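You operate a simulated robot arm through the tools that you are given. There is no shell and no other tool.

The job below is to be done with a simulated robot arm. You get a single attempt, and the scene is never put back.

TASK
Put things in order on the tea worktop. At the end: the grey pumice block is on the white board; the bean jar stands where the orange-band bottle stood; the red water cup stands where the grey pumice block stood; the orange-band bottle stands where the red water cup stood; whatever was shut is shut again. Leave all else as you found it, and nothing knocked over.
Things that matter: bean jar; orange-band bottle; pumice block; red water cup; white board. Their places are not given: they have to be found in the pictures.

It is judged by the outcome, as a careful person would: the job done as asked, and still so three seconds after it is handed in. It fails if anything else is knocked over, pushed out of place, dropped, spilled or broken.

THE ROBOT
A 6-joint arm with a two-finger parallel gripper, fixed in place. Base frame: the origin is on the floor under the middle of its stand, x ahead of it, y to its left, z up; the work surface is at about z = 0.9. Readings come in m, rad, newtons and seconds.
With the tool pointing down near the work surface it reaches from about 0.24 to 0.66 m from the base axis. Its first joint turns from -1.152 to 1.152 rad. Payload 2.9 kg.
The TCP is the grasp point between the finger pads, 0.03 m short of the fingertips. In the tool frame z runs along the fingers and y along their closing line. The gripper opens to 0.11 m. The fingers are 0.02 m wide and 0.01 m thick; the gripper's body (0.048 by 0.112 m) begins 0.055 m behind the TCP.
Orientation is told as [roll, pitch, yaw] about the base's x, y, z axes, in that order, counted from this pose: with the fingers straight down and closing along the base's y, the tool's x points along the base's -x, its y along +y and its z along -z.

THE INTERFACE
- The arm moves only by the tool step_arm. Its argument "motion" is a list of rows, each a list of 6 numbers: the shift along the tool's x, y, z in units of 20 mm (1.0 is 20 mm), then the turn, a rotation vector about the tool's x, y, z in units of 4 degrees (1.0 is 4 degrees). In form: [[x, y, z, wx, wy, wz], ...]. A call has 1 to 20 rows; each row shifts and turns the commanded pose from where the row before left it, along the tool's axes as they then stand. "fingers" is the finger opening in m, from 0 to 0.11, set as the call begins (left out, the last holds). A call with a number of a shift or a turn outside -1 to 1 is refused whole. Each row takes 0.2 s and may step no farther than 0.05 m and 0.15 rad from the row before; otherwise, or with a gripper value out of range, the whole call is refused. A pose out of reach is approached as far as the arm can. The call stops where the force on the tool passes 40 N (or 10 N more than at its start, if that is more) or the arm is blocked; 0.2 s more then pass. The fingers move at their own pace (about 0.108 m/s each) and stop on an object; they squeeze with about 30 N. The grip force told is the motor's: it shows also when the fingers shut on nothing. Time passes only in rows, and 0.2 s behind the last, so rows that do not move let the fingers close. It gives the time, the measured TCP pose, the force on the tool (base axes), the opening and the grip force at its end, in the units of the frame above (readings bear some noise), with the torque about the TCP (base axes, N m) and any sound that the robot's microphone picked up.
- Cameras (640 x 400 px; columns grow to the right, rows downward): "scene" is fixed at [0.075, 0.4282, 1.3937]; the picture's right is [-0.78, -0.63, 0.00], its down [-0.29, 0.37, -0.88] and it looks along [0.55, -0.69, -0.47] (base axes); focal length 310 px, centre (320, 200). "wrist" rides on the gripper at [0.072, 0.017, -0.103] in the tool frame; the picture's right is [-0.23, 0.97, 0.00], its down [-0.76, -0.18, -0.62] and it looks along [-0.61, -0.14, 0.78] (tool axes); focal length 222 px, centre (320, 200).
- camera(camera): a new picture of that camera. The clock stands still meanwhile.
- locate(camera, pixels): there is no depth. For up to 12 entries [column, row, z] of the newest picture of that camera ("zoom" is the newest enlarged one), the place [x, y] in the base frame at which the ray of that pixel passes the height z, good to about 0.003 m. The clock stands still meanwhile.
- zoom(camera, box): a new picture of the part [left, top, right, bottom] of that camera's present view, enlarged. The clock stands still meanwhile.
- sign_off(): hands the job in; it is judged then, once.

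Unless the task says otherwise, let go and move clear before handing in.

The tools are called after ">>>" as name(argument=value, ...) on one line, values as JSON. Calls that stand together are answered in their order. step_arm: Moves the arm, as the interface text tells. Its arguments: {"type":"object","properties":{"motion":{"type":"array","items":{"type":"array","items":{"type":"number"}}},"fingers":{"type":"number"}},"required":["motion"]} The other tools are called the same way: camera (camera) takes a picture; locate (camera, pixels) gives the place at which the rays of pixels pass given heights; zoom (camera, box) takes an enlarged picture of a part of a camera's view; sign_off () hands the job in.

At the start:

```text
time: 0.0
tcp_pos: [0.4324, -0.175, 1.2222]
tool_rot: [-0.001, 0.002, 0.0]
ft_force: [-0.1, -0.6, 1.4]
wrist_torque: [-0.01, 0.02, 0.02]
grip_width: 0.1101
gripper_force: 0.1
```

scene: 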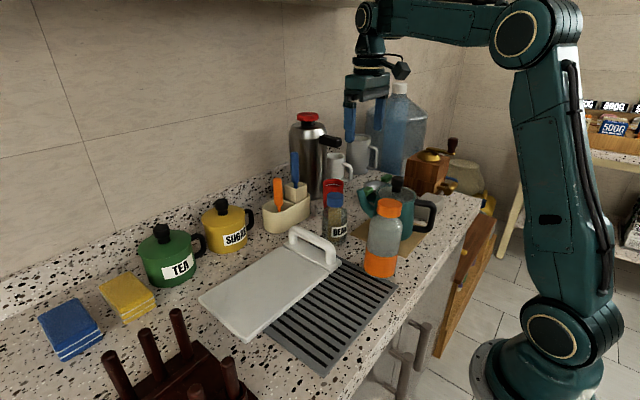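
wrist: 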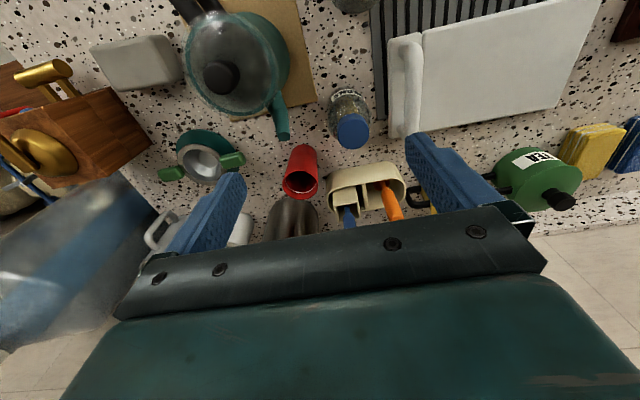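

The first pictures show the orange-band bottle near scene (382,240), the bean jar near (335,220), the red cup near (332,190), the white board near (270,285), and a grey block near wrist (137,62) that is hidden behind the teapot in the scene view. I'll enlarge these areas before I move anything.

>>> zoom(camera="scene", box=[260, 100, 500, 290])

>>> zoom(camera="wrist", box=[0, 0, 320, 200])

>>> zoom(camera="wrist", box=[250, 0, 640, 240])

```text
2.11 times, centred on (380, 195) of scene
```

zoom: 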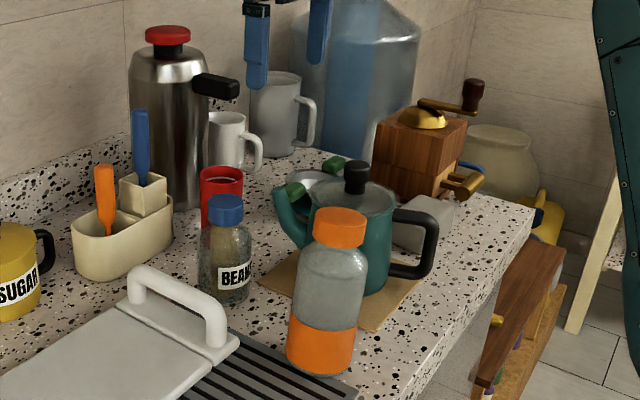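

```text
2.00 times, centred on (160, 100) of wrist
```

zoom: 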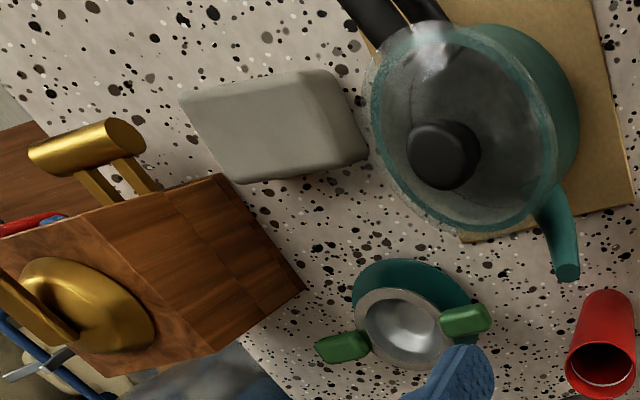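

```text
1.64 times, centred on (445, 120) of wrist
```

zoom: 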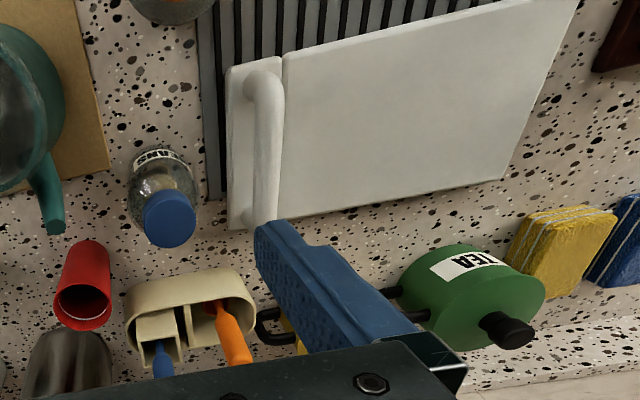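

The pumice block shows in the wrist view at about (90–184, 35–91), next to the teapot and the grinder. I'll locate the main points of each object from both cameras to work out positions and heights.

>>> locate(camera="wrist", pixels=[[91, 49, 0.94], [150, 37, 0.94], [168, 82, 0.94], [118, 90, 0.94], [162, 35, 0.9], [184, 78, 0.9], [304, 146, 0.9], [300, 185, 1.0], [345, 92, 0.9], [353, 130, 1.0], [353, 0, 0.9], [282, 135, 0.95]])

>>> locate(camera="scene", pixels=[[380, 275, 0.9], [363, 270, 0.9], [395, 272, 0.9], [389, 203, 1.1], [334, 240, 0.9], [336, 198, 1.0], [333, 182, 1.0], [325, 213, 0.9], [199, 298, 0.92], [246, 342, 0.92], [341, 262, 0.92], [290, 235, 0.92]])

```text
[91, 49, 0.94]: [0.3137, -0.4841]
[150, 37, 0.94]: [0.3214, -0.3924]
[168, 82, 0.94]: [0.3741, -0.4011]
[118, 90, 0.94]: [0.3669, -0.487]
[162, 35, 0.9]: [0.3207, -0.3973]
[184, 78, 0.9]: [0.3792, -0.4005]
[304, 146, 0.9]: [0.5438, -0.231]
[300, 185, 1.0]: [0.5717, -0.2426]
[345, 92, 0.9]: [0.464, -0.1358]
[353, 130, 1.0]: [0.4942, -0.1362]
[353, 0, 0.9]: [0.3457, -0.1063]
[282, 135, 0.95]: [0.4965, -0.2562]
```

```text
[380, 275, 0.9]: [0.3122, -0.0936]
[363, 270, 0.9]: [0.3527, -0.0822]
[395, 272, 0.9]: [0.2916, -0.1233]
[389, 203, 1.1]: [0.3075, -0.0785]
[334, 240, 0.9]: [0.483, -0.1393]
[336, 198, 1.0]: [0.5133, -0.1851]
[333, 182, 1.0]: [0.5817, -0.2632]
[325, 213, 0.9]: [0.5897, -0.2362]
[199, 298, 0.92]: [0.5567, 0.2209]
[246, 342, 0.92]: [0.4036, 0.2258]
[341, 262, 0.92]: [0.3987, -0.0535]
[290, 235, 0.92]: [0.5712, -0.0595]
```

Triangulated positions: bottle near (0.325,-0.10), jar near (0.475,-0.137), cup near (0.55,-0.235), pumice near (0.345,-0.44), and the board spans about x 0.40–0.57, y -0.06–0.22. I'll move the wrist camera, staying high, to look down on the pumice and what stands around it.

>>> step_arm(motion=[[0.45, -0.97, 0, 0, 0, 0], [0.45, -0.97, 0, 0, 0, 0], [0.45, -0.97, 0, 0, 0, 0], [0.45, -0.97, 0, 0, 0, 0], [0.45, -0.97, 0, 0, 0, 0], [0.45, -0.97, 0, 0, 0, 0], [0.45, -0.97, 0, 0, 0, 0], [0.45, -0.97, 0, 0, 0, 0]], fingers=0.11)

>>> camera(camera="wrist")

>>> camera(camera="scene")

```text
time: 1.8
tcp_pos: [0.3602, -0.3282, 1.2204]
tool_rot: [0.0, 0.0, 0.003]
ft_force: [0.5, 0.2, 0.5]
wrist_torque: [0.05, -0.03, -0.05]
grip_width: 0.1102
gripper_force: 0.1
```

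```text
taken
```

wrist: 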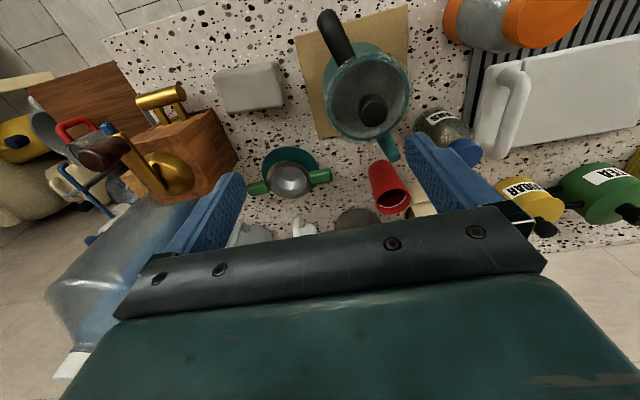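

```text
taken
```

scene: 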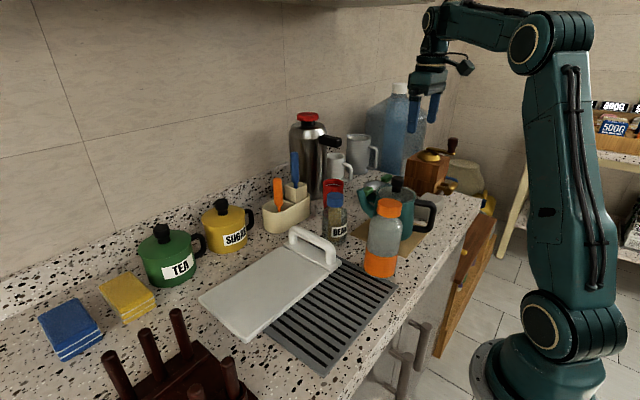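

The pumice block now shows at wrist (213–285, 62–115), clear of the teapot and the grinder. I'll enlarge that area for exact outlines.

>>> zoom(camera="wrist", box=[120, 20, 420, 210])

>>> zoom(camera="scene", box=[340, 130, 500, 270])

```text
2.11 times, centred on (270, 115) of wrist
```

zoom: 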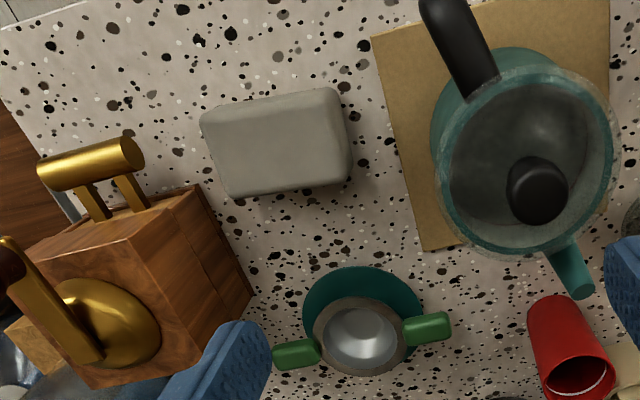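

```text
2.86 times, centred on (420, 200) of scene
```

zoom: 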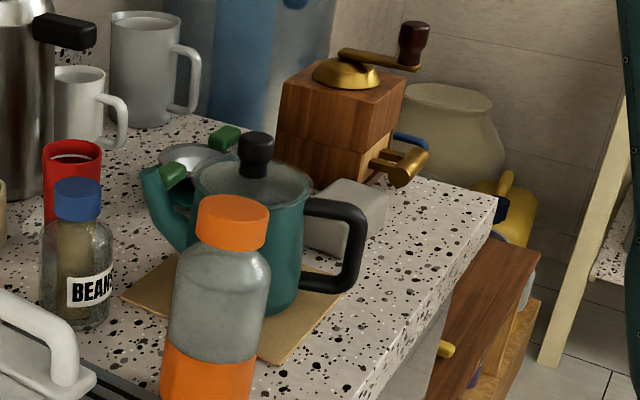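

The block outline is clear in the enlarged wrist view, with corners at about (202,112), (338,88), (350,180) and (228,197). I'll locate those, and use the scene view to get the heights of the block, teapot and grinder.

>>> locate(camera="wrist", pixels=[[214, 73, 0.94], [269, 65, 0.94], [284, 105, 0.94], [226, 113, 0.94], [279, 62, 0.9], [285, 105, 0.9], [368, 108, 1.05], [340, 12, 1.0], [157, 88, 0.97], [187, 97, 0.97], [239, 158, 0.9], [225, 110, 1.05]])

>>> locate(camera="zoom", pixels=[[388, 195, 0.94], [388, 195, 0.95], [345, 182, 0.94], [345, 255, 0.9], [366, 233, 0.9], [255, 140, 1.05], [365, 210, 1.0], [424, 160, 0.95], [398, 186, 0.93], [282, 88, 1.05], [415, 30, 1.15], [345, 178, 0.95]])

```text
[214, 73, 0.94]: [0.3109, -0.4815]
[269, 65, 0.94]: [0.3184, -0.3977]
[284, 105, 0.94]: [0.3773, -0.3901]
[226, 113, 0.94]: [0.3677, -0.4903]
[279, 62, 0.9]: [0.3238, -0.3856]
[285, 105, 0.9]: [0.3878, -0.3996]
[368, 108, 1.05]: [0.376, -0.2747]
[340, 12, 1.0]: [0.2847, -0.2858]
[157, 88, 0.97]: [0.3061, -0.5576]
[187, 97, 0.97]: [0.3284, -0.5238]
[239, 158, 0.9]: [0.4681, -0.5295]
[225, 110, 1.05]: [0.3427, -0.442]
```

```text
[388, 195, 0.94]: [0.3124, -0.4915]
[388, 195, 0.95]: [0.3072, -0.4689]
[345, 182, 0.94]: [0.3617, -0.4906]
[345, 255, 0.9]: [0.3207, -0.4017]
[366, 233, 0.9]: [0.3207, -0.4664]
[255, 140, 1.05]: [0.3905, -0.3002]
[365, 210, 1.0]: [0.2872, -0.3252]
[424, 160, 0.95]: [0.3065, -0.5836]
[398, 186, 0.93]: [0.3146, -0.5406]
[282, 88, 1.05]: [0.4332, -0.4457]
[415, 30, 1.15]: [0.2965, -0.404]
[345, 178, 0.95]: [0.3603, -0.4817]
```

At z=0.94 the two cameras agree on the block: about 0.095 x 0.06 x 0.04 m, centred near (0.343,-0.440), turned about -7°. I'll move over it and partly down, to about z 1.12, for a closer look.

>>> step_arm(motion=[[0.143, -0.933, 0.4, 0, 0, 0], [0.143, -0.933, 0.6, 0, 0, 0], [0.143, -0.933, 1.0, 0, 0, 0], [0.143, -0.933, 1.0, 0, 0, 0], [0.143, -0.933, 1.0, 0, 0, 0], [0.143, -0.933, 1.0, 0, 0, 0]])

>>> camera(camera="wrist")

>>> camera(camera="scene")

```text
time: 3.2
tcp_pos: [0.3411, -0.4417, 1.1201]
tool_rot: [-0.001, 0.0, -0.002]
ft_force: [0.3, 0.6, -1.1]
wrist_torque: [0.0, 0.01, 0.01]
grip_width: 0.11
gripper_force: 0.2
```

```text
taken
```

wrist: 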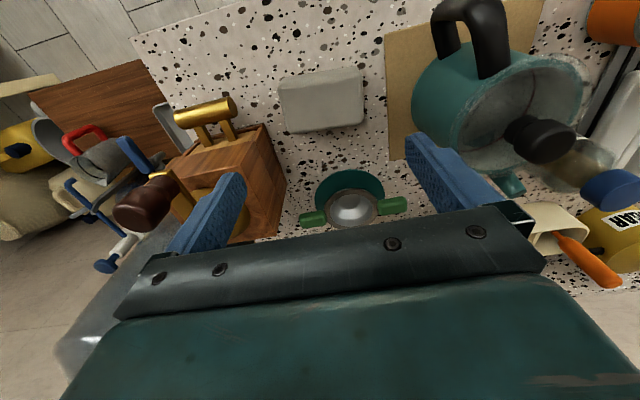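

```text
taken
```

scene: 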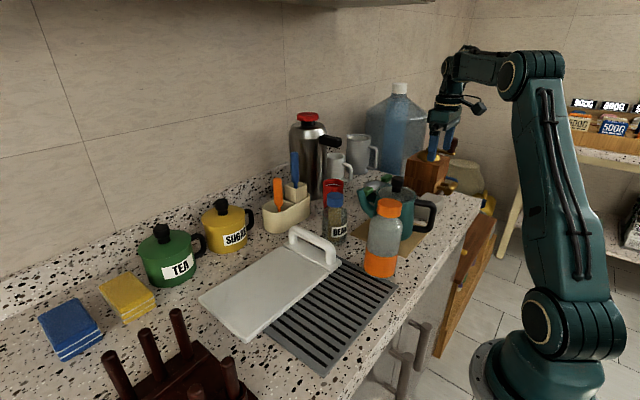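

>>> zoom(camera="wrist", box=[150, 40, 450, 230])

>>> zoom(camera="scene", box=[380, 80, 500, 220])

```text
2.11 times, centred on (300, 135) of wrist
```

zoom: 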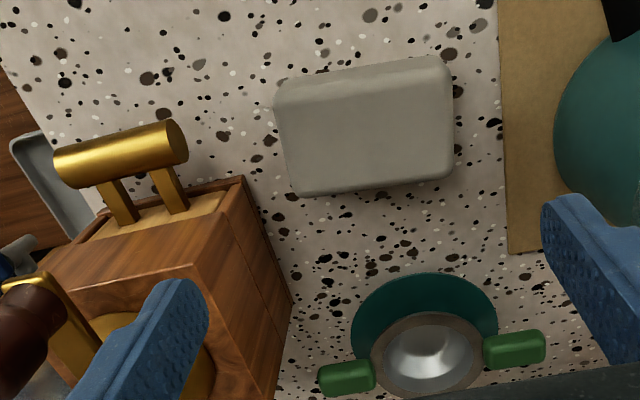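

```text
2.86 times, centred on (440, 150) of scene
```

zoom: 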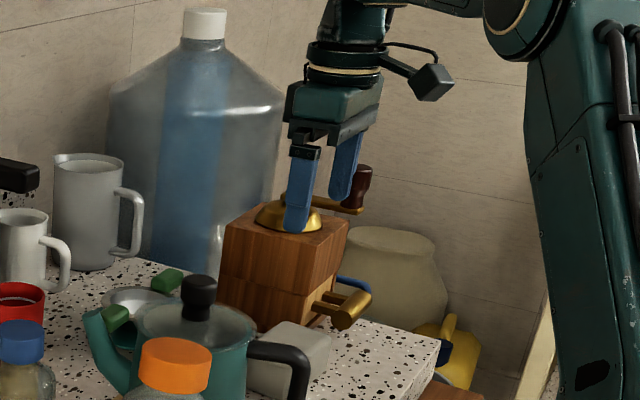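

In the close view the block's top corners are at about wrist (285,90), (360,78), (363,122) and (290,132). I'll locate those, plus the nearest part of the grinder's drawer handle, to check finger clearance.

>>> locate(camera="wrist", pixels=[[285, 90, 0.942], [360, 78, 0.942], [364, 121, 0.942], [290, 132, 0.942], [280, 84, 0.9], [357, 70, 0.9], [238, 108, 0.96], [238, 108, 0.94], [176, 116, 0.96], [287, 179, 0.9], [265, 125, 0.9], [417, 92, 0.98]])

>>> locate(camera="zoom", pixels=[[342, 320, 0.94], [342, 320, 0.96], [368, 295, 0.96], [328, 338, 0.942], [272, 320, 0.942], [348, 222, 1.05], [302, 300, 0.98], [320, 370, 0.9]])

```text
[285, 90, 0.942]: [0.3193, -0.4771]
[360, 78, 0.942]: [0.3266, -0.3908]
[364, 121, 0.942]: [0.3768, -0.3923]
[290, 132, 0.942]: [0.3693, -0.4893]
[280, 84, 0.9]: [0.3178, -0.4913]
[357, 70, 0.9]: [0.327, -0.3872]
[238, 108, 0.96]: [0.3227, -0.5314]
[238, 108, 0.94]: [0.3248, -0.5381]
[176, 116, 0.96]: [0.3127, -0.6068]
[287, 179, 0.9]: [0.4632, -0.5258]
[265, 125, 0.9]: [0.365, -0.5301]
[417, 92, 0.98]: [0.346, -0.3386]
```

```text
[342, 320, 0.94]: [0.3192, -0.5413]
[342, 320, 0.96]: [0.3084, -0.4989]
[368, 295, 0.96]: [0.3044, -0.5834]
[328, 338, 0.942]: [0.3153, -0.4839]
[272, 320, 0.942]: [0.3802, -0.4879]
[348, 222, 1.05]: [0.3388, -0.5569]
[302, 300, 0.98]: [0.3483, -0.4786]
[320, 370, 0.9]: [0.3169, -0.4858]
```

The block's ends are nearly as far apart as the gripper opens, so I'll grip across its short side (about 0.058 m). Turning the tool to yaw -95° swings the camera over the free area on the way and leaves it on the +y side, away from the grinder crank.

>>> step_arm(motion=[[0, 0, 0, 0, 0, 1], [0, 0, 0, 0, 0, 1], [0, 0, 0, 0, 0, 1], [0, 0, 0, 0, 0, 1], [0, 0, 0, 0, 0, 1], [0, 0, 0, 0, 0, 1], [0, 0, 0, 0, 0, 1], [0, 0, 0, 0, 0, 1], [0, 0, 0, 0, 0, 1], [0, 0, 0, 0, 0, 1], [0, 0, 0, 0, 0, 1], [0, 0, 0, 0, 0, 1], [0, 0, 0, 0, 0, 1], [0, 0, 0, 0, 0, 1], [0, 0, 0, 0, 0, 1], [0, 0, 0, 0, 0, 1], [0, 0, 0, 0, 0, 1], [0, 0, 0, 0, 0, 1], [0, 0, 0, 0, 0, 1], [0, 0, 0, 0, 0, 1]])

>>> step_arm(motion=[[0, 0, 0, 0, 0, 1], [0, 0, 0, 0, 0, 1], [0, 0, 0, 0, 0, 1], [0, 0, 0, 0, 0, 0.75], [0, 0, 0, 0, 0, 0]])

>>> camera(camera="wrist")

>>> camera(camera="scene")

```text
time: 7.4
tcp_pos: [0.3412, -0.4418, 1.1221]
tool_rot: [0.0, 0.0, -1.398]
ft_force: [0.5, 0.3, -1.0]
wrist_torque: [0.0, -0.02, -0.01]
grip_width: 0.11
gripper_force: 0.1
```

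```text
time: 8.6
tcp_pos: [0.3425, -0.4418, 1.1219]
tool_rot: [-0.001, 0.0, -1.66]
ft_force: [0.2, 0.0, -0.9]
wrist_torque: [-0.01, -0.01, -0.01]
grip_width: 0.11
gripper_force: 0.1
```

```text
taken
```

wrist: 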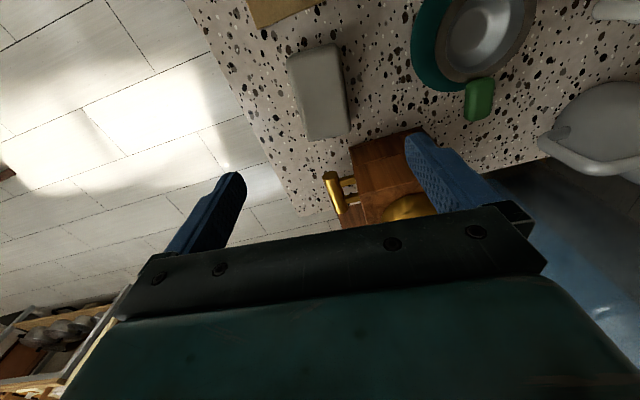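

```text
taken
```

scene: 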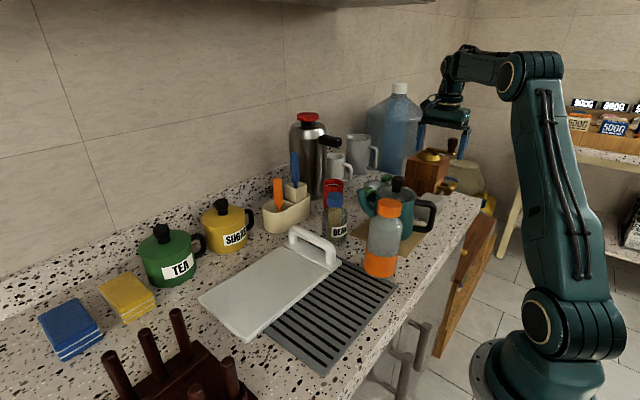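

The tool is at yaw -1.66 rad, and the block appears at wrist (287–352, 42–142) with its sides nearly vertical in the picture, so the fingers are close to aligned with its short side. I'll enlarge and locate for a refined centre.

>>> zoom(camera="wrist", box=[220, 20, 420, 160])

>>> locate(camera="wrist", pixels=[[288, 56, 0.942], [336, 44, 0.942], [351, 133, 0.942], [308, 140, 0.942], [320, 95, 0.942]])

```text
2.86 times, centred on (320, 90) of wrist
```

zoom: 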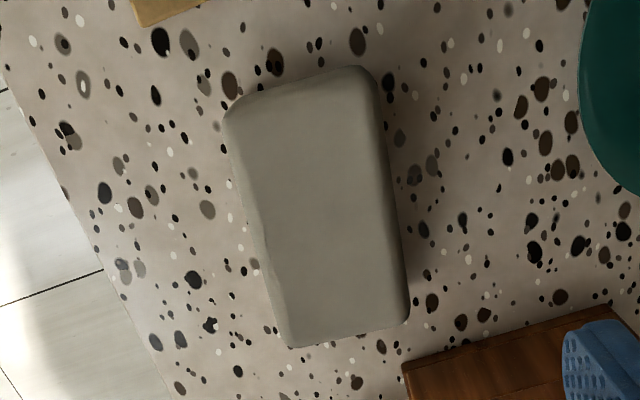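

```text
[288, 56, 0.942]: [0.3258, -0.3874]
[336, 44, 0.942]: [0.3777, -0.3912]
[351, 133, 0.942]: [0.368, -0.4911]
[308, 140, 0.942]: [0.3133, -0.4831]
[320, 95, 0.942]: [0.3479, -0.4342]
```

The refined block centre is (0.346,-0.438), with its long axis about -6.5° from y. I'll fine-align the tool and offset the grip about 9 mm to the grinder side, which gives the wrist camera more room beside the teapot. Then I'll descend in stages with a moderate opening.

>>> step_arm(motion=[[-0.235, 0.15, 0, 0, 0, 0.37], [0, 0, 0.8, 0, 0, 0], [0, 0, 0.9, 0, 0, 0], [0, 0, 0.9, 0, 0, 0], [0, 0, 0.9, 0, 0, 0], [0, 0, 0.9, 0, 0, 0], [0, 0, 0.9, 0, 0, 0], [0, 0, 0.9, 0, 0, 0], [0, 0, 0, 0, 0, 0]], fingers=0.09)

>>> camera(camera="wrist")

>>> zoom(camera="scene", box=[360, 80, 520, 230])

```text
time: 10.6
tcp_pos: [0.3458, -0.4469, 0.9961]
tool_rot: [0.001, 0.0, -1.684]
ft_force: [0.3, 0.5, -0.2]
wrist_torque: [0.01, -0.01, 0.02]
grip_width: 0.0897
gripper_force: 0.1
```

```text
taken
```

wrist: 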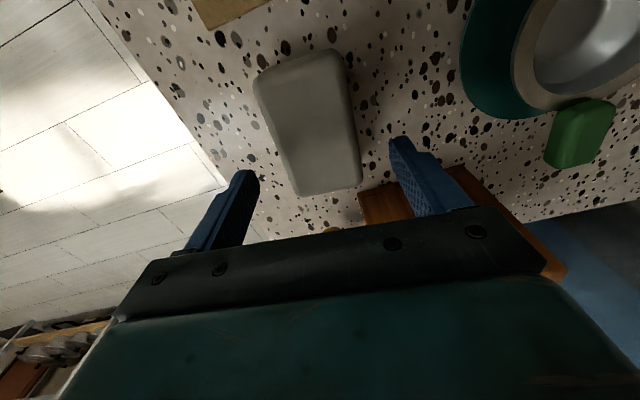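

```text
2.67 times, centred on (440, 155) of scene
```

zoom: 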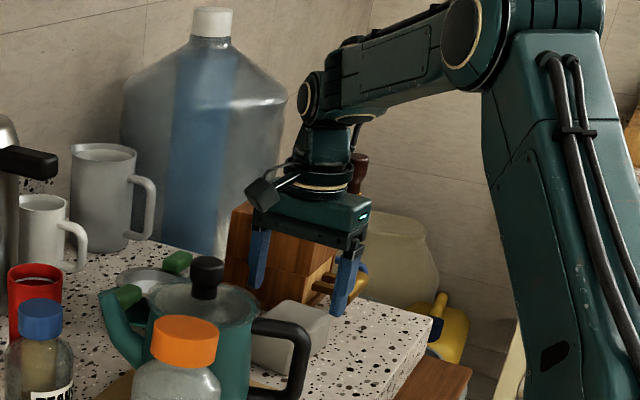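

The fingers straddle the block evenly, and the wrist camera clears the teapot in the scene view. I'll descend the last 60 mm to TCP z ≈ 0.936, which puts the fingertips about 6 mm above the worktop, then close.

>>> step_arm(motion=[[0, 0, 0.8, 0, 0, 0], [0, 0, 0.8, 0, 0, 0], [0, 0, 0.8, 0, 0, 0], [0, 0, 0.6, 0, 0, 0], [0, 0, 0, 0, 0, 0]])

>>> camera(camera="wrist")

>>> zoom(camera="scene", box=[360, 80, 520, 230])

```text
time: 11.8
tcp_pos: [0.3451, -0.4452, 0.9385]
tool_rot: [0.0, 0.0, -1.686]
ft_force: [-0.3, 0.3, -0.5]
wrist_torque: [0.0, -0.03, -0.02]
grip_width: 0.09
gripper_force: 0.1
```

```text
taken
```

wrist: 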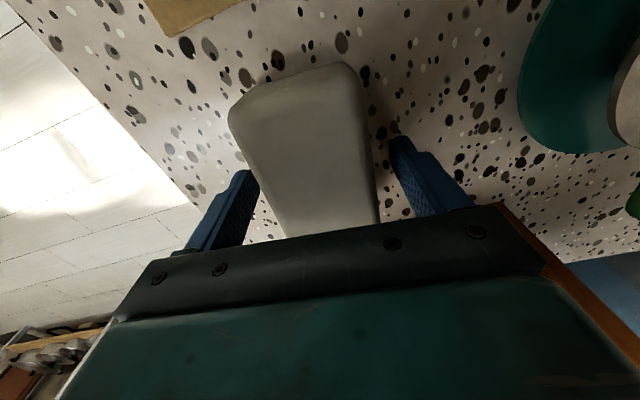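

```text
2.67 times, centred on (440, 155) of scene
```

zoom: 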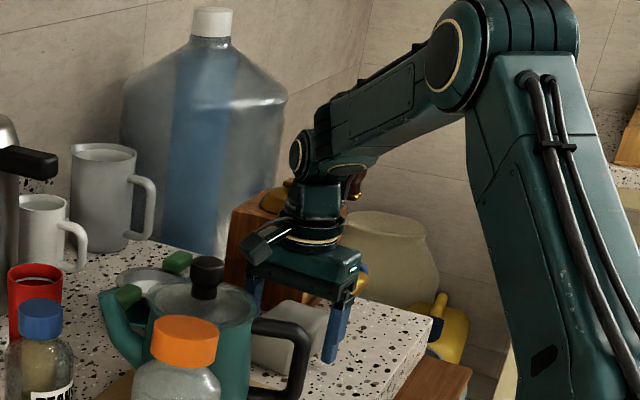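

The fingers sit on both sides of the block with clearance all round. I'll close on it and wait.

>>> step_arm(motion=[[0, 0, 0, 0, 0, 0], [0, 0, 0, 0, 0, 0], [0, 0, 0, 0, 0, 0], [0, 0, 0, 0, 0, 0]], fingers=0.03)

```text
time: 12.8
tcp_pos: [0.3439, -0.445, 0.9392]
tool_rot: [-0.001, 0.0, -1.686]
ft_force: [-0.1, -0.2, 0.1]
wrist_torque: [0.02, -0.03, -0.02]
grip_width: 0.0622
gripper_force: 30.2
```

The grip holds at 0.0622 m with 30 N. I'll lift straight up by about 0.25 m in gentle steps.

>>> step_arm(motion=[[0, 0, -0.4, 0, 0, 0], [0, 0, -0.8, 0, 0, 0], [0, 0, -1, 0, 0, 0], [0, 0, -1, 0, 0, 0], [0, 0, -1, 0, 0, 0], [0, 0, -1, 0, 0, 0], [0, 0, -1, 0, 0, 0], [0, 0, -1, 0, 0, 0], [0, 0, -1, 0, 0, 0], [0, 0, -1, 0, 0, 0], [0, 0, -1, 0, 0, 0], [0, 0, -1, 0, 0, 0], [0, 0, -1, 0, 0, 0], [0, 0, 0, 0, 0, 0]])

>>> camera(camera="wrist")

>>> camera(camera="scene")

```text
time: 15.8
tcp_pos: [0.346, -0.4457, 1.1809]
tool_rot: [-0.001, 0.0, -1.685]
ft_force: [0.1, 0.2, -0.6]
wrist_torque: [-0.02, -0.02, 0.01]
grip_width: 0.0618
gripper_force: 29.8
```

```text
taken
```

wrist: 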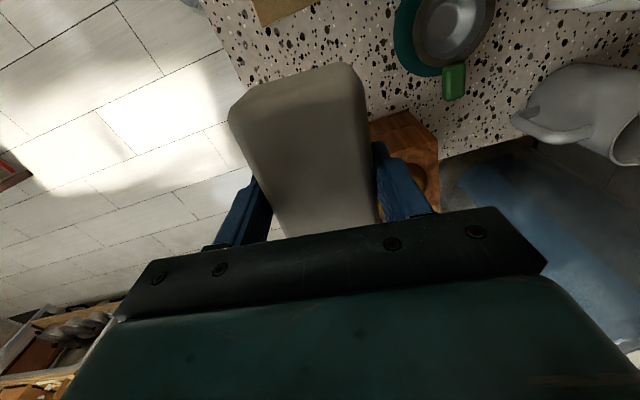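

```text
taken
```

scene: 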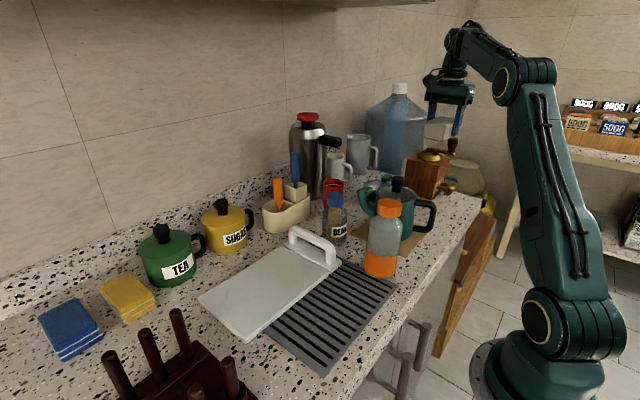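

The block is off the worktop and held level. I'll carry it at z ≈ 1.18, above the teapot, jar and bottle, towards the middle of the white board.

>>> step_arm(motion=[[0.5, 0.06, 0, 0, 0, 0], [0.9875, 0.1286, 0, 0, 0, 0], [0.9875, 0.1286, 0, 0, 0, 0], [0.9875, 0.1286, 0, 0, 0, 0], [0.9875, 0.1286, 0, 0, 0, 0], [0.9875, 0.1286, 0, 0, 0, 0], [0.9875, 0.1286, 0, 0, 0, 0], [0.9875, 0.1286, 0, 0, 0, 0], [0.9875, 0.1286, 0, 0, 0, 0], [0.9875, 0.1286, 0, 0, 0, 0], [0.9875, 0.1286, 0, 0, 0, 0], [0.9875, 0.1286, 0, 0, 0, 0], [0.9875, 0.1286, 0, 0, 0, 0], [0.9875, 0.1286, 0, 0, 0, 0]])

>>> step_arm(motion=[[0.9875, 0.1286, 0, 0, 0, 0], [0.9875, 0.1286, 0, 0, 0, 0], [0.9875, 0.1286, 0, 0, 0, 0], [0.9875, 0.1286, 0, 0, 0, 0], [0.9875, 0.1286, 0, 0, 0, 0], [0.9875, 0.1286, 0, 0, 0, 0], [0.9875, 0.1286, 0, 0, 0, 0], [0.9875, 0.1286, 0, 0, 0, 0], [0.9875, 0.1286, 0, 0, 0, 0], [0.9875, 0.1286, 0, 0, 0, 0], [0.9875, 0.1286, 0, 0, 0, 0], [0.9875, 0.1286, 0, 0, 0, 0], [0.9875, 0.1286, 0, 0, 0, 0], [0.8, 0.1286, 0, 0, 0, 0], [0.5, 0, 0, 0, 0, 0], [0, 0, 0, 0, 0, 0]])

>>> camera(camera="wrist")

>>> camera(camera="scene")

```text
time: 18.8
tcp_pos: [0.4095, -0.1842, 1.181]
tool_rot: [0.001, -0.001, -1.685]
ft_force: [1.3, 0.2, -1.1]
wrist_torque: [-0.02, -0.01, -0.02]
grip_width: 0.0617
gripper_force: 29.9
```

```text
time: 22.2
tcp_pos: [0.4778, 0.094, 1.1816]
tool_rot: [-0.001, 0.0, -1.684]
ft_force: [0.1, 0.1, -1.5]
wrist_torque: [-0.01, 0.0, -0.01]
grip_width: 0.0615
gripper_force: 29.9
```

```text
taken
```

wrist: 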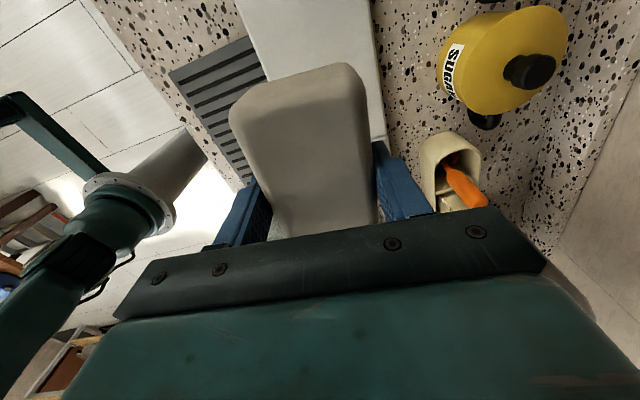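

```text
taken
```

scene: 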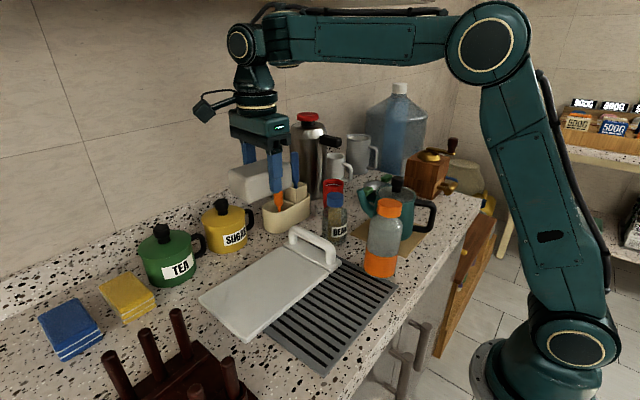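

The block is over the board at TCP (0.478,0.094), with the board visible under it in the wrist view. I'll lower it to just above the surface first.

>>> step_arm(motion=[[0, 0, 0.6, 0, 0, 0], [0, 0, 1, 0, 0, 0], [0, 0, 1, 0, 0, 0], [0, 0, 1, 0, 0, 0], [0, 0, 1, 0, 0, 0], [0, 0, 1, 0, 0, 0], [0, 0, 1, 0, 0, 0], [0, 0, 1, 0, 0, 0], [0, 0, 1, 0, 0, 0], [0, 0, 0.6, 0, 0, 0], [0, 0, 0.4, 0, 0, 0], [0, 0, 0, 0, 0, 0]])

>>> camera(camera="scene")

>>> zoom(camera="scene", box=[190, 160, 390, 360])

```text
time: 24.8
tcp_pos: [0.4793, 0.0934, 0.9882]
tool_rot: [0.0, -0.001, -1.683]
ft_force: [0.1, -0.4, -1.5]
wrist_torque: [0.03, -0.04, 0.01]
grip_width: 0.0616
gripper_force: 29.6
```

```text
taken
```

scene: 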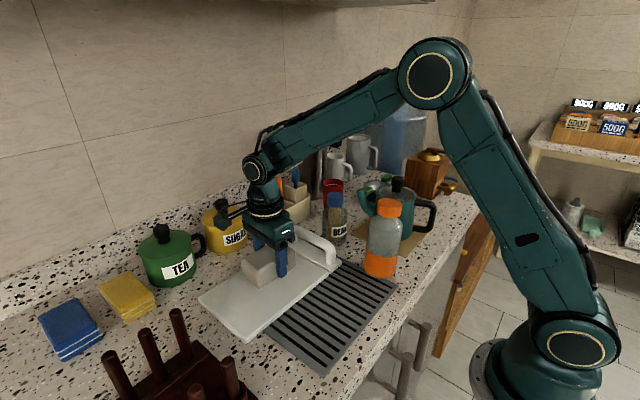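

```text
2.00 times, centred on (290, 260) of scene
```

zoom: 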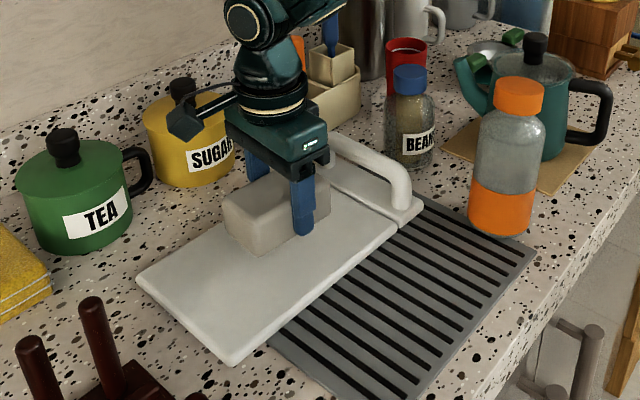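

The block hovers above the board's clear area, between the handle and the far end. I'll lower it slowly and watch the vertical force for contact.

>>> step_arm(motion=[[0, 0, 0.25, 0, 0, 0], [0, 0, 0.25, 0, 0, 0], [0, 0, 0.25, 0, 0, 0], [0, 0, 0.25, 0, 0, 0], [0, 0, 0, 0, 0, 0]])

```text
time: 26.0
tcp_pos: [0.4776, 0.0931, 0.9708]
tool_rot: [0.001, -0.001, -1.683]
ft_force: [-0.6, 0.2, -0.8]
wrist_torque: [-0.03, 0.01, 0.0]
grip_width: 0.0614
gripper_force: 30.4
```

>>> step_arm(motion=[[0, 0, 0.15, 0, 0, 0], [0, 0, 0.15, 0, 0, 0], [0, 0, 0, 0, 0, 0]])

>>> zoom(camera="scene", box=[190, 200, 350, 320])

```text
time: 26.8
tcp_pos: [0.4777, 0.0939, 0.9653]
tool_rot: [-0.001, 0.001, -1.685]
ft_force: [0.0, 0.4, -1.4]
wrist_torque: [-0.04, -0.02, 0.01]
grip_width: 0.0614
gripper_force: 29.8
```

```text
3.33 times, centred on (270, 260) of scene
```

zoom: 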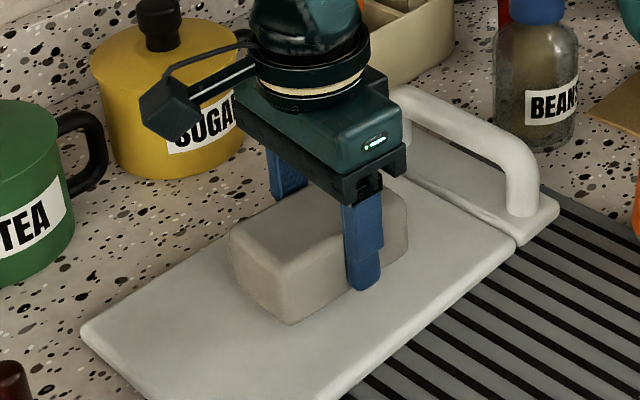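

There is no contact yet at z 0.965. I'll go on down in small steps.

>>> step_arm(motion=[[0, 0, 0.12, 0, 0, 0], [0, 0, 0.12, 0, 0, 0], [0, 0, 0, 0, 0, 0]])

```text
time: 27.6
tcp_pos: [0.4791, 0.0934, 0.9595]
tool_rot: [-0.001, 0.0, -1.684]
ft_force: [0.1, 0.2, -1.8]
wrist_torque: [-0.03, 0.0, 0.0]
grip_width: 0.0614
gripper_force: 30.0
```

>>> step_arm(motion=[[0, 0, 0.1, 0, 0, 0], [0, 0, 0.1, 0, 0, 0], [0, 0, 0, 0, 0, 0]])

```text
time: 28.4
tcp_pos: [0.4785, 0.0936, 0.957]
tool_rot: [0.004, 0.002, -1.684]
ft_force: [-0.7, -2.0, 19.9]
wrist_torque: [-0.25, 0.5, 0.1]
grip_width: 0.0616
gripper_force: 30.3
```

Contact: 20 N upward at TCP z 0.957. I'll ease off slightly, open the fingers, then lift straight up.

>>> step_arm(motion=[[0, 0, -0.07, 0, 0, 0], [0, 0, 0, 0, 0, 0]])

>>> step_arm(motion=[[0, 0, 0, 0, 0, 0], [0, 0, 0, 0, 0, 0], [0, 0, 0, 0, 0, 0]], fingers=0.09)

>>> step_arm(motion=[[0, 0, -0.4, 0, 0, 0], [0, 0, -0.8, 0, 0, 0], [0, 0, -1, 0, 0, 0], [0, 0, -1, 0, 0, 0], [0, 0, -1, 0, 0, 0], [0, 0, -1, 0, 0, 0], [0, 0, -1, 0, 0, 0], [0, 0, -1, 0, 0, 0], [0, 0, -1, 0, 0, 0], [0, 0, -1, 0, 0, 0], [0, 0, -1, 0, 0, 0], [0, 0, -1, 0, 0, 0], [0, 0, -0.3, 0, 0, 0], [0, 0, 0, 0, 0, 0]])

>>> camera(camera="scene")

>>> camera(camera="wrist")

```text
time: 29.0
tcp_pos: [0.4781, 0.093, 0.9575]
tool_rot: [0.001, 0.002, -1.683]
ft_force: [0.4, 1.9, 16.6]
wrist_torque: [-0.06, -0.04, -0.11]
grip_width: 0.0616
gripper_force: 30.3
```

```text
time: 29.8
tcp_pos: [0.4769, 0.0942, 0.9565]
tool_rot: [0.001, -0.001, -1.684]
ft_force: [-0.1, -0.3, -0.9]
wrist_torque: [0.01, 0.0, 0.02]
grip_width: 0.0899
gripper_force: 0.0
```

```text
time: 32.8
tcp_pos: [0.4764, 0.0941, 1.1863]
tool_rot: [0.001, 0.0, -1.684]
ft_force: [0.6, 0.2, 0.1]
wrist_torque: [0.0, 0.01, -0.05]
grip_width: 0.09
gripper_force: 0.0
```

```text
taken
```

scene: 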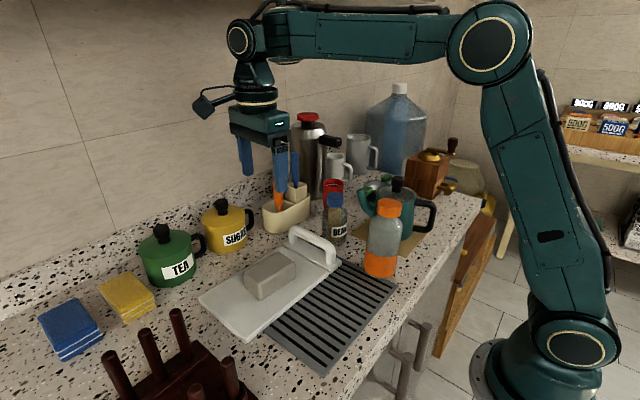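

```text
taken
```

wrist: 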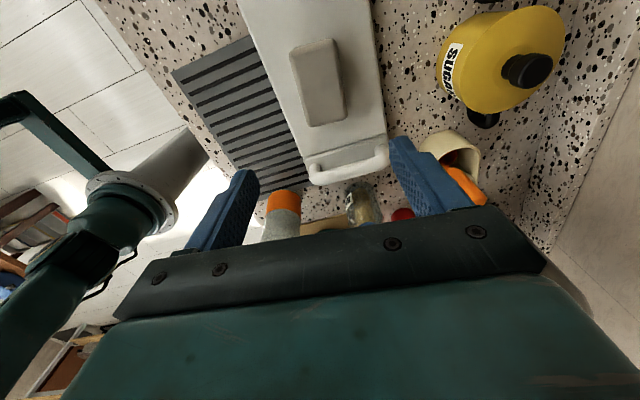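

The pumice block lies flat on the white board (scene (269,275)) and nothing else moved. Next is the red cup: I'll turn the tool back to yaw 0 and return to the earlier viewing pose to survey around it.

>>> step_arm(motion=[[0, 0, 0, 0, 0, -1], [0, 0, 0, 0, 0, -1], [0, 0, 0, 0, 0, -1], [0, 0, 0, 0, 0, -1], [0, 0, 0, 0, 0, -1], [0, 0, 0, 0, 0, -1], [0, 0, 0, 0, 0, -1], [0, 0, 0, 0, 0, -1], [0, 0, 0, 0, 0, -1], [0, 0, 0, 0, 0, -1], [0, 0, 0, 0, 0, -1], [0, 0, 0, 0, 0, -1], [0, 0, 0, 0, 0, -1], [0, 0, 0, 0, 0, -1], [0, 0, 0, 0, 0, -1], [0, 0, 0, 0, 0, -1], [0, 0, 0, 0, 0, -1], [0, 0, 0, 0, 0, -1], [0, 0, 0, 0, 0, -1], [0, 0, 0, 0, 0, -1]])

>>> step_arm(motion=[[0, 0, 0, 0, 0, -1], [0, 0, 0, 0, 0, -1], [0, 0, 0, 0, 0, -1], [0, 0, 0, 0, 0, -1], [0, 0, 0, 0, 0, -0.12], [0.25, -1, -0.2, 0, 0, 0], [0.25, -1, -0.2, 0, 0, 0], [0.25, -1, -0.2, 0, 0, 0], [0.25, -1, -0.2, 0, 0, 0], [0.25, -1, -0.2, 0, 0, 0], [0.25, -1, -0.2, 0, 0, 0], [0.25, -1, -0.2, 0, 0, 0], [0.25, -1, -0.2, 0, 0, 0], [0.25, -1, -0.2, 0, 0, 0], [0.25, -1, -0.2, 0, 0, 0], [0.25, -1, 0, 0, 0, 0], [0.25, -1, 0, 0, 0, 0], [0, 0, 0, 0, 0, 0]])

>>> camera(camera="wrist")

>>> camera(camera="scene")

```text
time: 37.0
tcp_pos: [0.4787, 0.0922, 1.186]
tool_rot: [0.002, -0.001, -0.286]
ft_force: [-0.4, 0.3, 0.6]
wrist_torque: [0.0, -0.02, -0.01]
grip_width: 0.0901
gripper_force: 0.1
```

```text
time: 40.8
tcp_pos: [0.4173, -0.1492, 1.2273]
tool_rot: [0.0, -0.001, 0.0]
ft_force: [-0.5, 0.3, -0.2]
wrist_torque: [-0.04, -0.02, 0.0]
grip_width: 0.0902
gripper_force: 0.1
```

```text
taken
```

wrist: 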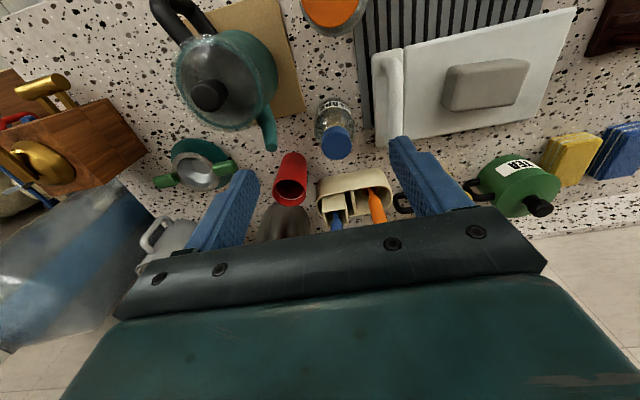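

```text
taken
```

scene: 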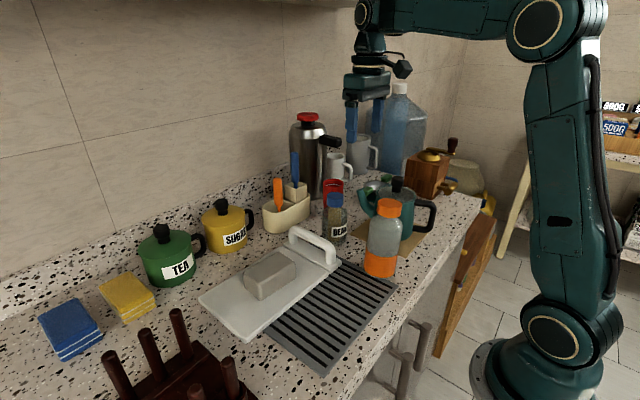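

From this view the cup's base is near wrist (293,155) and its mouth near (290,190), with the caddy to its right, the jar at (335,140) and the thermos just below. I'll enlarge both views around the cup.

>>> zoom(camera="scene", box=[260, 100, 420, 260])

>>> zoom(camera="wrist", box=[220, 80, 420, 250])

```text
2.50 times, centred on (340, 180) of scene
```

zoom: 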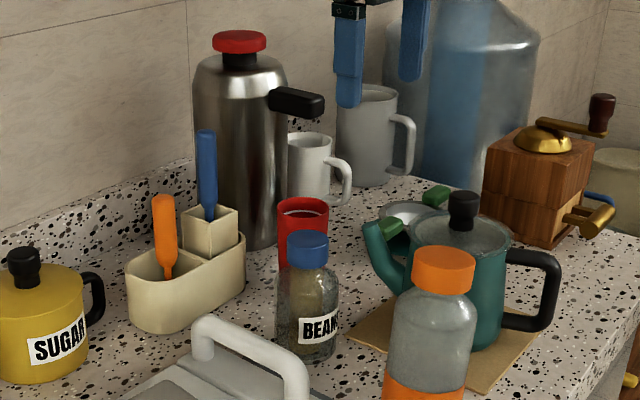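

```text
2.35 times, centred on (320, 165) of wrist
```

zoom: 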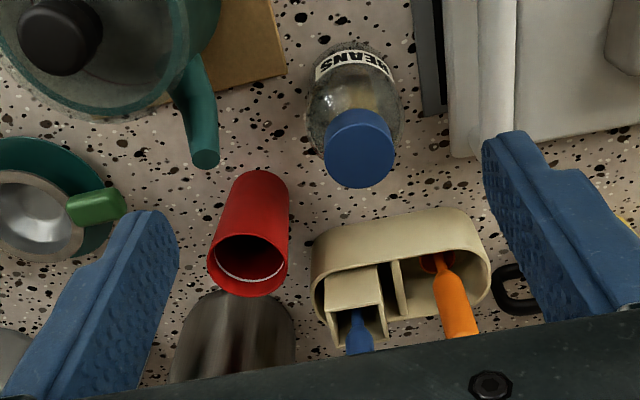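

The enlarged wrist view gives the cup mouth centred at (248,266), the spout tip at (205,160), the jar cap at (360,148) and the caddy's left side at (312,262). I'll locate these from both cameras to fix their heights and the gaps between them.

>>> locate(camera="zoom", pixels=[[248, 265, 1.01], [248, 265, 1.0], [208, 262, 1.01], [288, 262, 1.01], [266, 171, 0.9], [360, 150, 1.0], [205, 160, 1.02], [312, 265, 0.95], [325, 300, 0.95], [357, 345, 1.06], [296, 340, 0.9], [237, 290, 1.0]])

>>> locate(camera="scene", pixels=[[333.2, 182.4, 1.01], [333.2, 182.4, 1.0], [322.8, 182.8, 1.01], [343.6, 182.8, 1.01], [314, 199, 0.9], [308, 116, 1.17], [334.8, 196, 1.0], [334, 243, 0.9], [360, 190, 1.02], [310, 203, 0.95], [295, 153, 1.06], [324, 141, 1.1]])

```text
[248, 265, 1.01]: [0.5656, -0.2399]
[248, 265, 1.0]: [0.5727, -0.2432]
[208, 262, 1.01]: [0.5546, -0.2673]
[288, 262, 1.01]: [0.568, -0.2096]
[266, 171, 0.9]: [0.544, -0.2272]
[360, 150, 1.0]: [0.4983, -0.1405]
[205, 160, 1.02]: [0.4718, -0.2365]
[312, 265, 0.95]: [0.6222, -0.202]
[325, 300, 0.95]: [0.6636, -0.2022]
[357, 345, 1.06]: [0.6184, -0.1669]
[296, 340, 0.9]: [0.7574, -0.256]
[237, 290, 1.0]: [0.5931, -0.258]
```

```text
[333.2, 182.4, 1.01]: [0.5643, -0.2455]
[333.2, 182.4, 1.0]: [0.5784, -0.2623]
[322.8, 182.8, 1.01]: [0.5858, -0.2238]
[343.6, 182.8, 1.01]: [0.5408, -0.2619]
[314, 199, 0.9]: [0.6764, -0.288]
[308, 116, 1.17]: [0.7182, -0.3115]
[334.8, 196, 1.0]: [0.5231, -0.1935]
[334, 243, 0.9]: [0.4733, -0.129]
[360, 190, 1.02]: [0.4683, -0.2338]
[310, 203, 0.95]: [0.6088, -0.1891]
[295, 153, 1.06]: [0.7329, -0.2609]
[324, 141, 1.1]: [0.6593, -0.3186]
```

Both cameras put the cup's mouth at z ≈ 1.012, centre about (0.563,-0.240), diameter 0.059 m. The spout tip is at z ≈ 1.02 near (0.47,-0.235). I'll check the caddy's near edge before choosing how to approach.

>>> locate(camera="zoom", pixels=[[330, 238, 0.96], [390, 217, 0.96], [465, 212, 0.96], [490, 265, 0.96], [312, 262, 0.96], [355, 268, 0.97], [120, 200, 0.97], [70, 200, 0.97]])

>>> locate(camera="scene", pixels=[[310, 192, 0.96], [310, 214, 0.9], [310, 192, 0.97], [262, 208, 0.96], [268, 232, 0.9], [353, 198, 1.02], [285, 229, 0.9]])

```text
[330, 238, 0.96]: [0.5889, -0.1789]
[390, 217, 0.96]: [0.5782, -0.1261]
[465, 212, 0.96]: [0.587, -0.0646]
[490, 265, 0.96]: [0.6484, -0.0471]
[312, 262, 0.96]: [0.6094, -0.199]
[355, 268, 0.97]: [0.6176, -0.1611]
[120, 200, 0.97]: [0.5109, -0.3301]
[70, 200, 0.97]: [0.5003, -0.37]
```

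```text
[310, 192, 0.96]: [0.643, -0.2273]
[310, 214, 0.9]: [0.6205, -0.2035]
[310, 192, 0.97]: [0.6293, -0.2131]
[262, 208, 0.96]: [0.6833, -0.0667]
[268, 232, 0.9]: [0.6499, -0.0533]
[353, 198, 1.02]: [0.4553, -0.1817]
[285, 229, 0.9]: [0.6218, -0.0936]
```

The caddy's nearest rim point is about (0.589,-0.179), so at yaw 0 the fingers fit around the cup with an 0.08 opening. I'll move over the cup at height and then look again.

>>> step_arm(motion=[[-0.914, -0.57, 0, 0, 0, 0], [-0.914, -0.57, 0, 0, 0, 0], [-0.914, -0.57, 0, 0, 0, 0], [-0.914, -0.57, 0, 0, 0, 0], [-0.914, -0.57, 0, 0, 0, 0], [-0.914, -0.57, 0, 0, 0, 0], [-0.914, -0.57, 0, 0, 0, 0], [-0.914, -0.57, 0, 0, 0, 0], [0, 0, 0.8, 0, 0, 0], [0, 0, 1, 0, 0, 0], [0, 0, 1, 0, 0, 0], [0, 0, 0.7, 0, 0, 0], [0, 0, 0, 0, 0, 0]], fingers=0.08)

>>> camera(camera="wrist")

>>> zoom(camera="scene", box=[240, 60, 440, 260])

```text
time: 42.5
tcp_pos: [0.5383, -0.2255, 1.2193]
tool_rot: [-0.007, -0.017, 0.0]
ft_force: [10.1, -6.7, -16.5]
wrist_torque: [0.4, 0.05, 0.18]
grip_width: 0.0801
gripper_force: 0.1
out of reach, approached as far as the arm can: row 7, 8
stopped in row 8: the force on the tool passed its limit at 80 N (the readings are from after the stop); the commanded pose is now the measured one
```

```text
taken
```

wrist: 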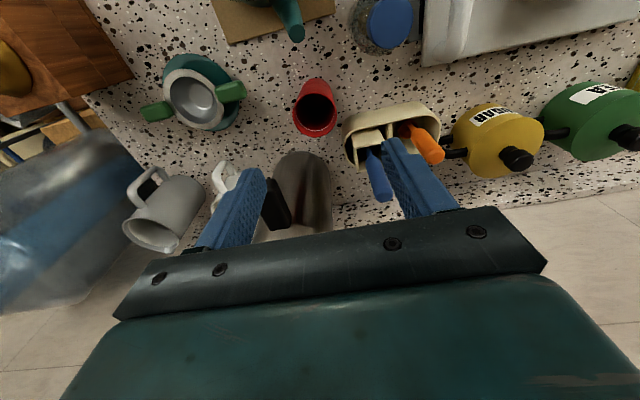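

```text
2.00 times, centred on (340, 160) of scene
```

zoom: 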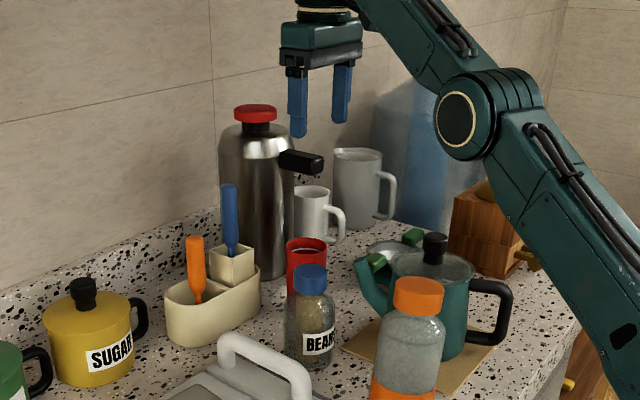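

The arm ran out of reach this high up, and a force spike stopped it at (0.538,-0.226,1.219). I'll look at the full scene to make sure nothing was touched before backing off.

>>> camera(camera="scene")

>>> step_arm(motion=[[0, 0, 0, 0, 0, 0]])

```text
taken
```

scene: 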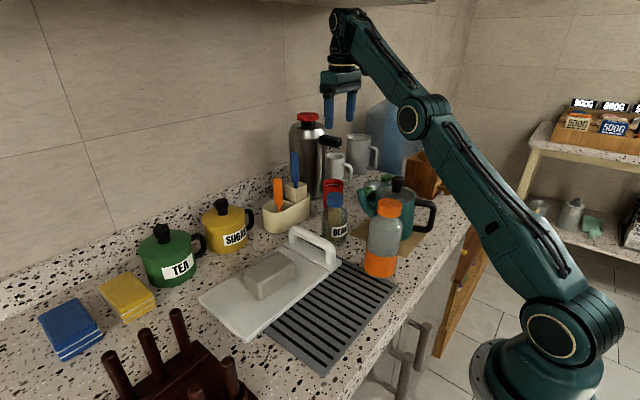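

```text
time: 42.9
tcp_pos: [0.5375, -0.225, 1.217]
tool_rot: [-0.007, -0.016, -0.001]
ft_force: [13.3, -9.4, -25.2]
wrist_torque: [0.58, -0.14, 0.36]
grip_width: 0.0797
gripper_force: 0.1
```

The force persists (about -25 N down), so the wrist is probably touching the cabinet overhead. I'll move down and back towards the base right away to clear it.

>>> step_arm(motion=[[0.4, 0.2, 0.6, 0, 0, 0], [0.4, 0.2, 0.8, 0, 0, 0], [0.4, 0.2, 1, 0, 0, 0], [0, 0, 1, 0, 0, 0], [0, 0, 0.8, 0, 0, 0], [0, 0, 0, 0, 0, 0]])

>>> camera(camera="scene")

```text
time: 44.3
tcp_pos: [0.5154, -0.212, 1.1341]
tool_rot: [-0.005, -0.012, -0.003]
ft_force: [-0.1, 0.1, 0.4]
wrist_torque: [0.02, 0.02, 0.01]
grip_width: 0.08
gripper_force: 0.1
```

```text
taken
```

scene: 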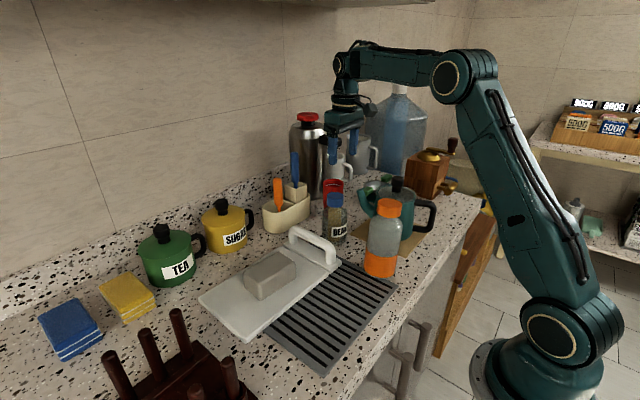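

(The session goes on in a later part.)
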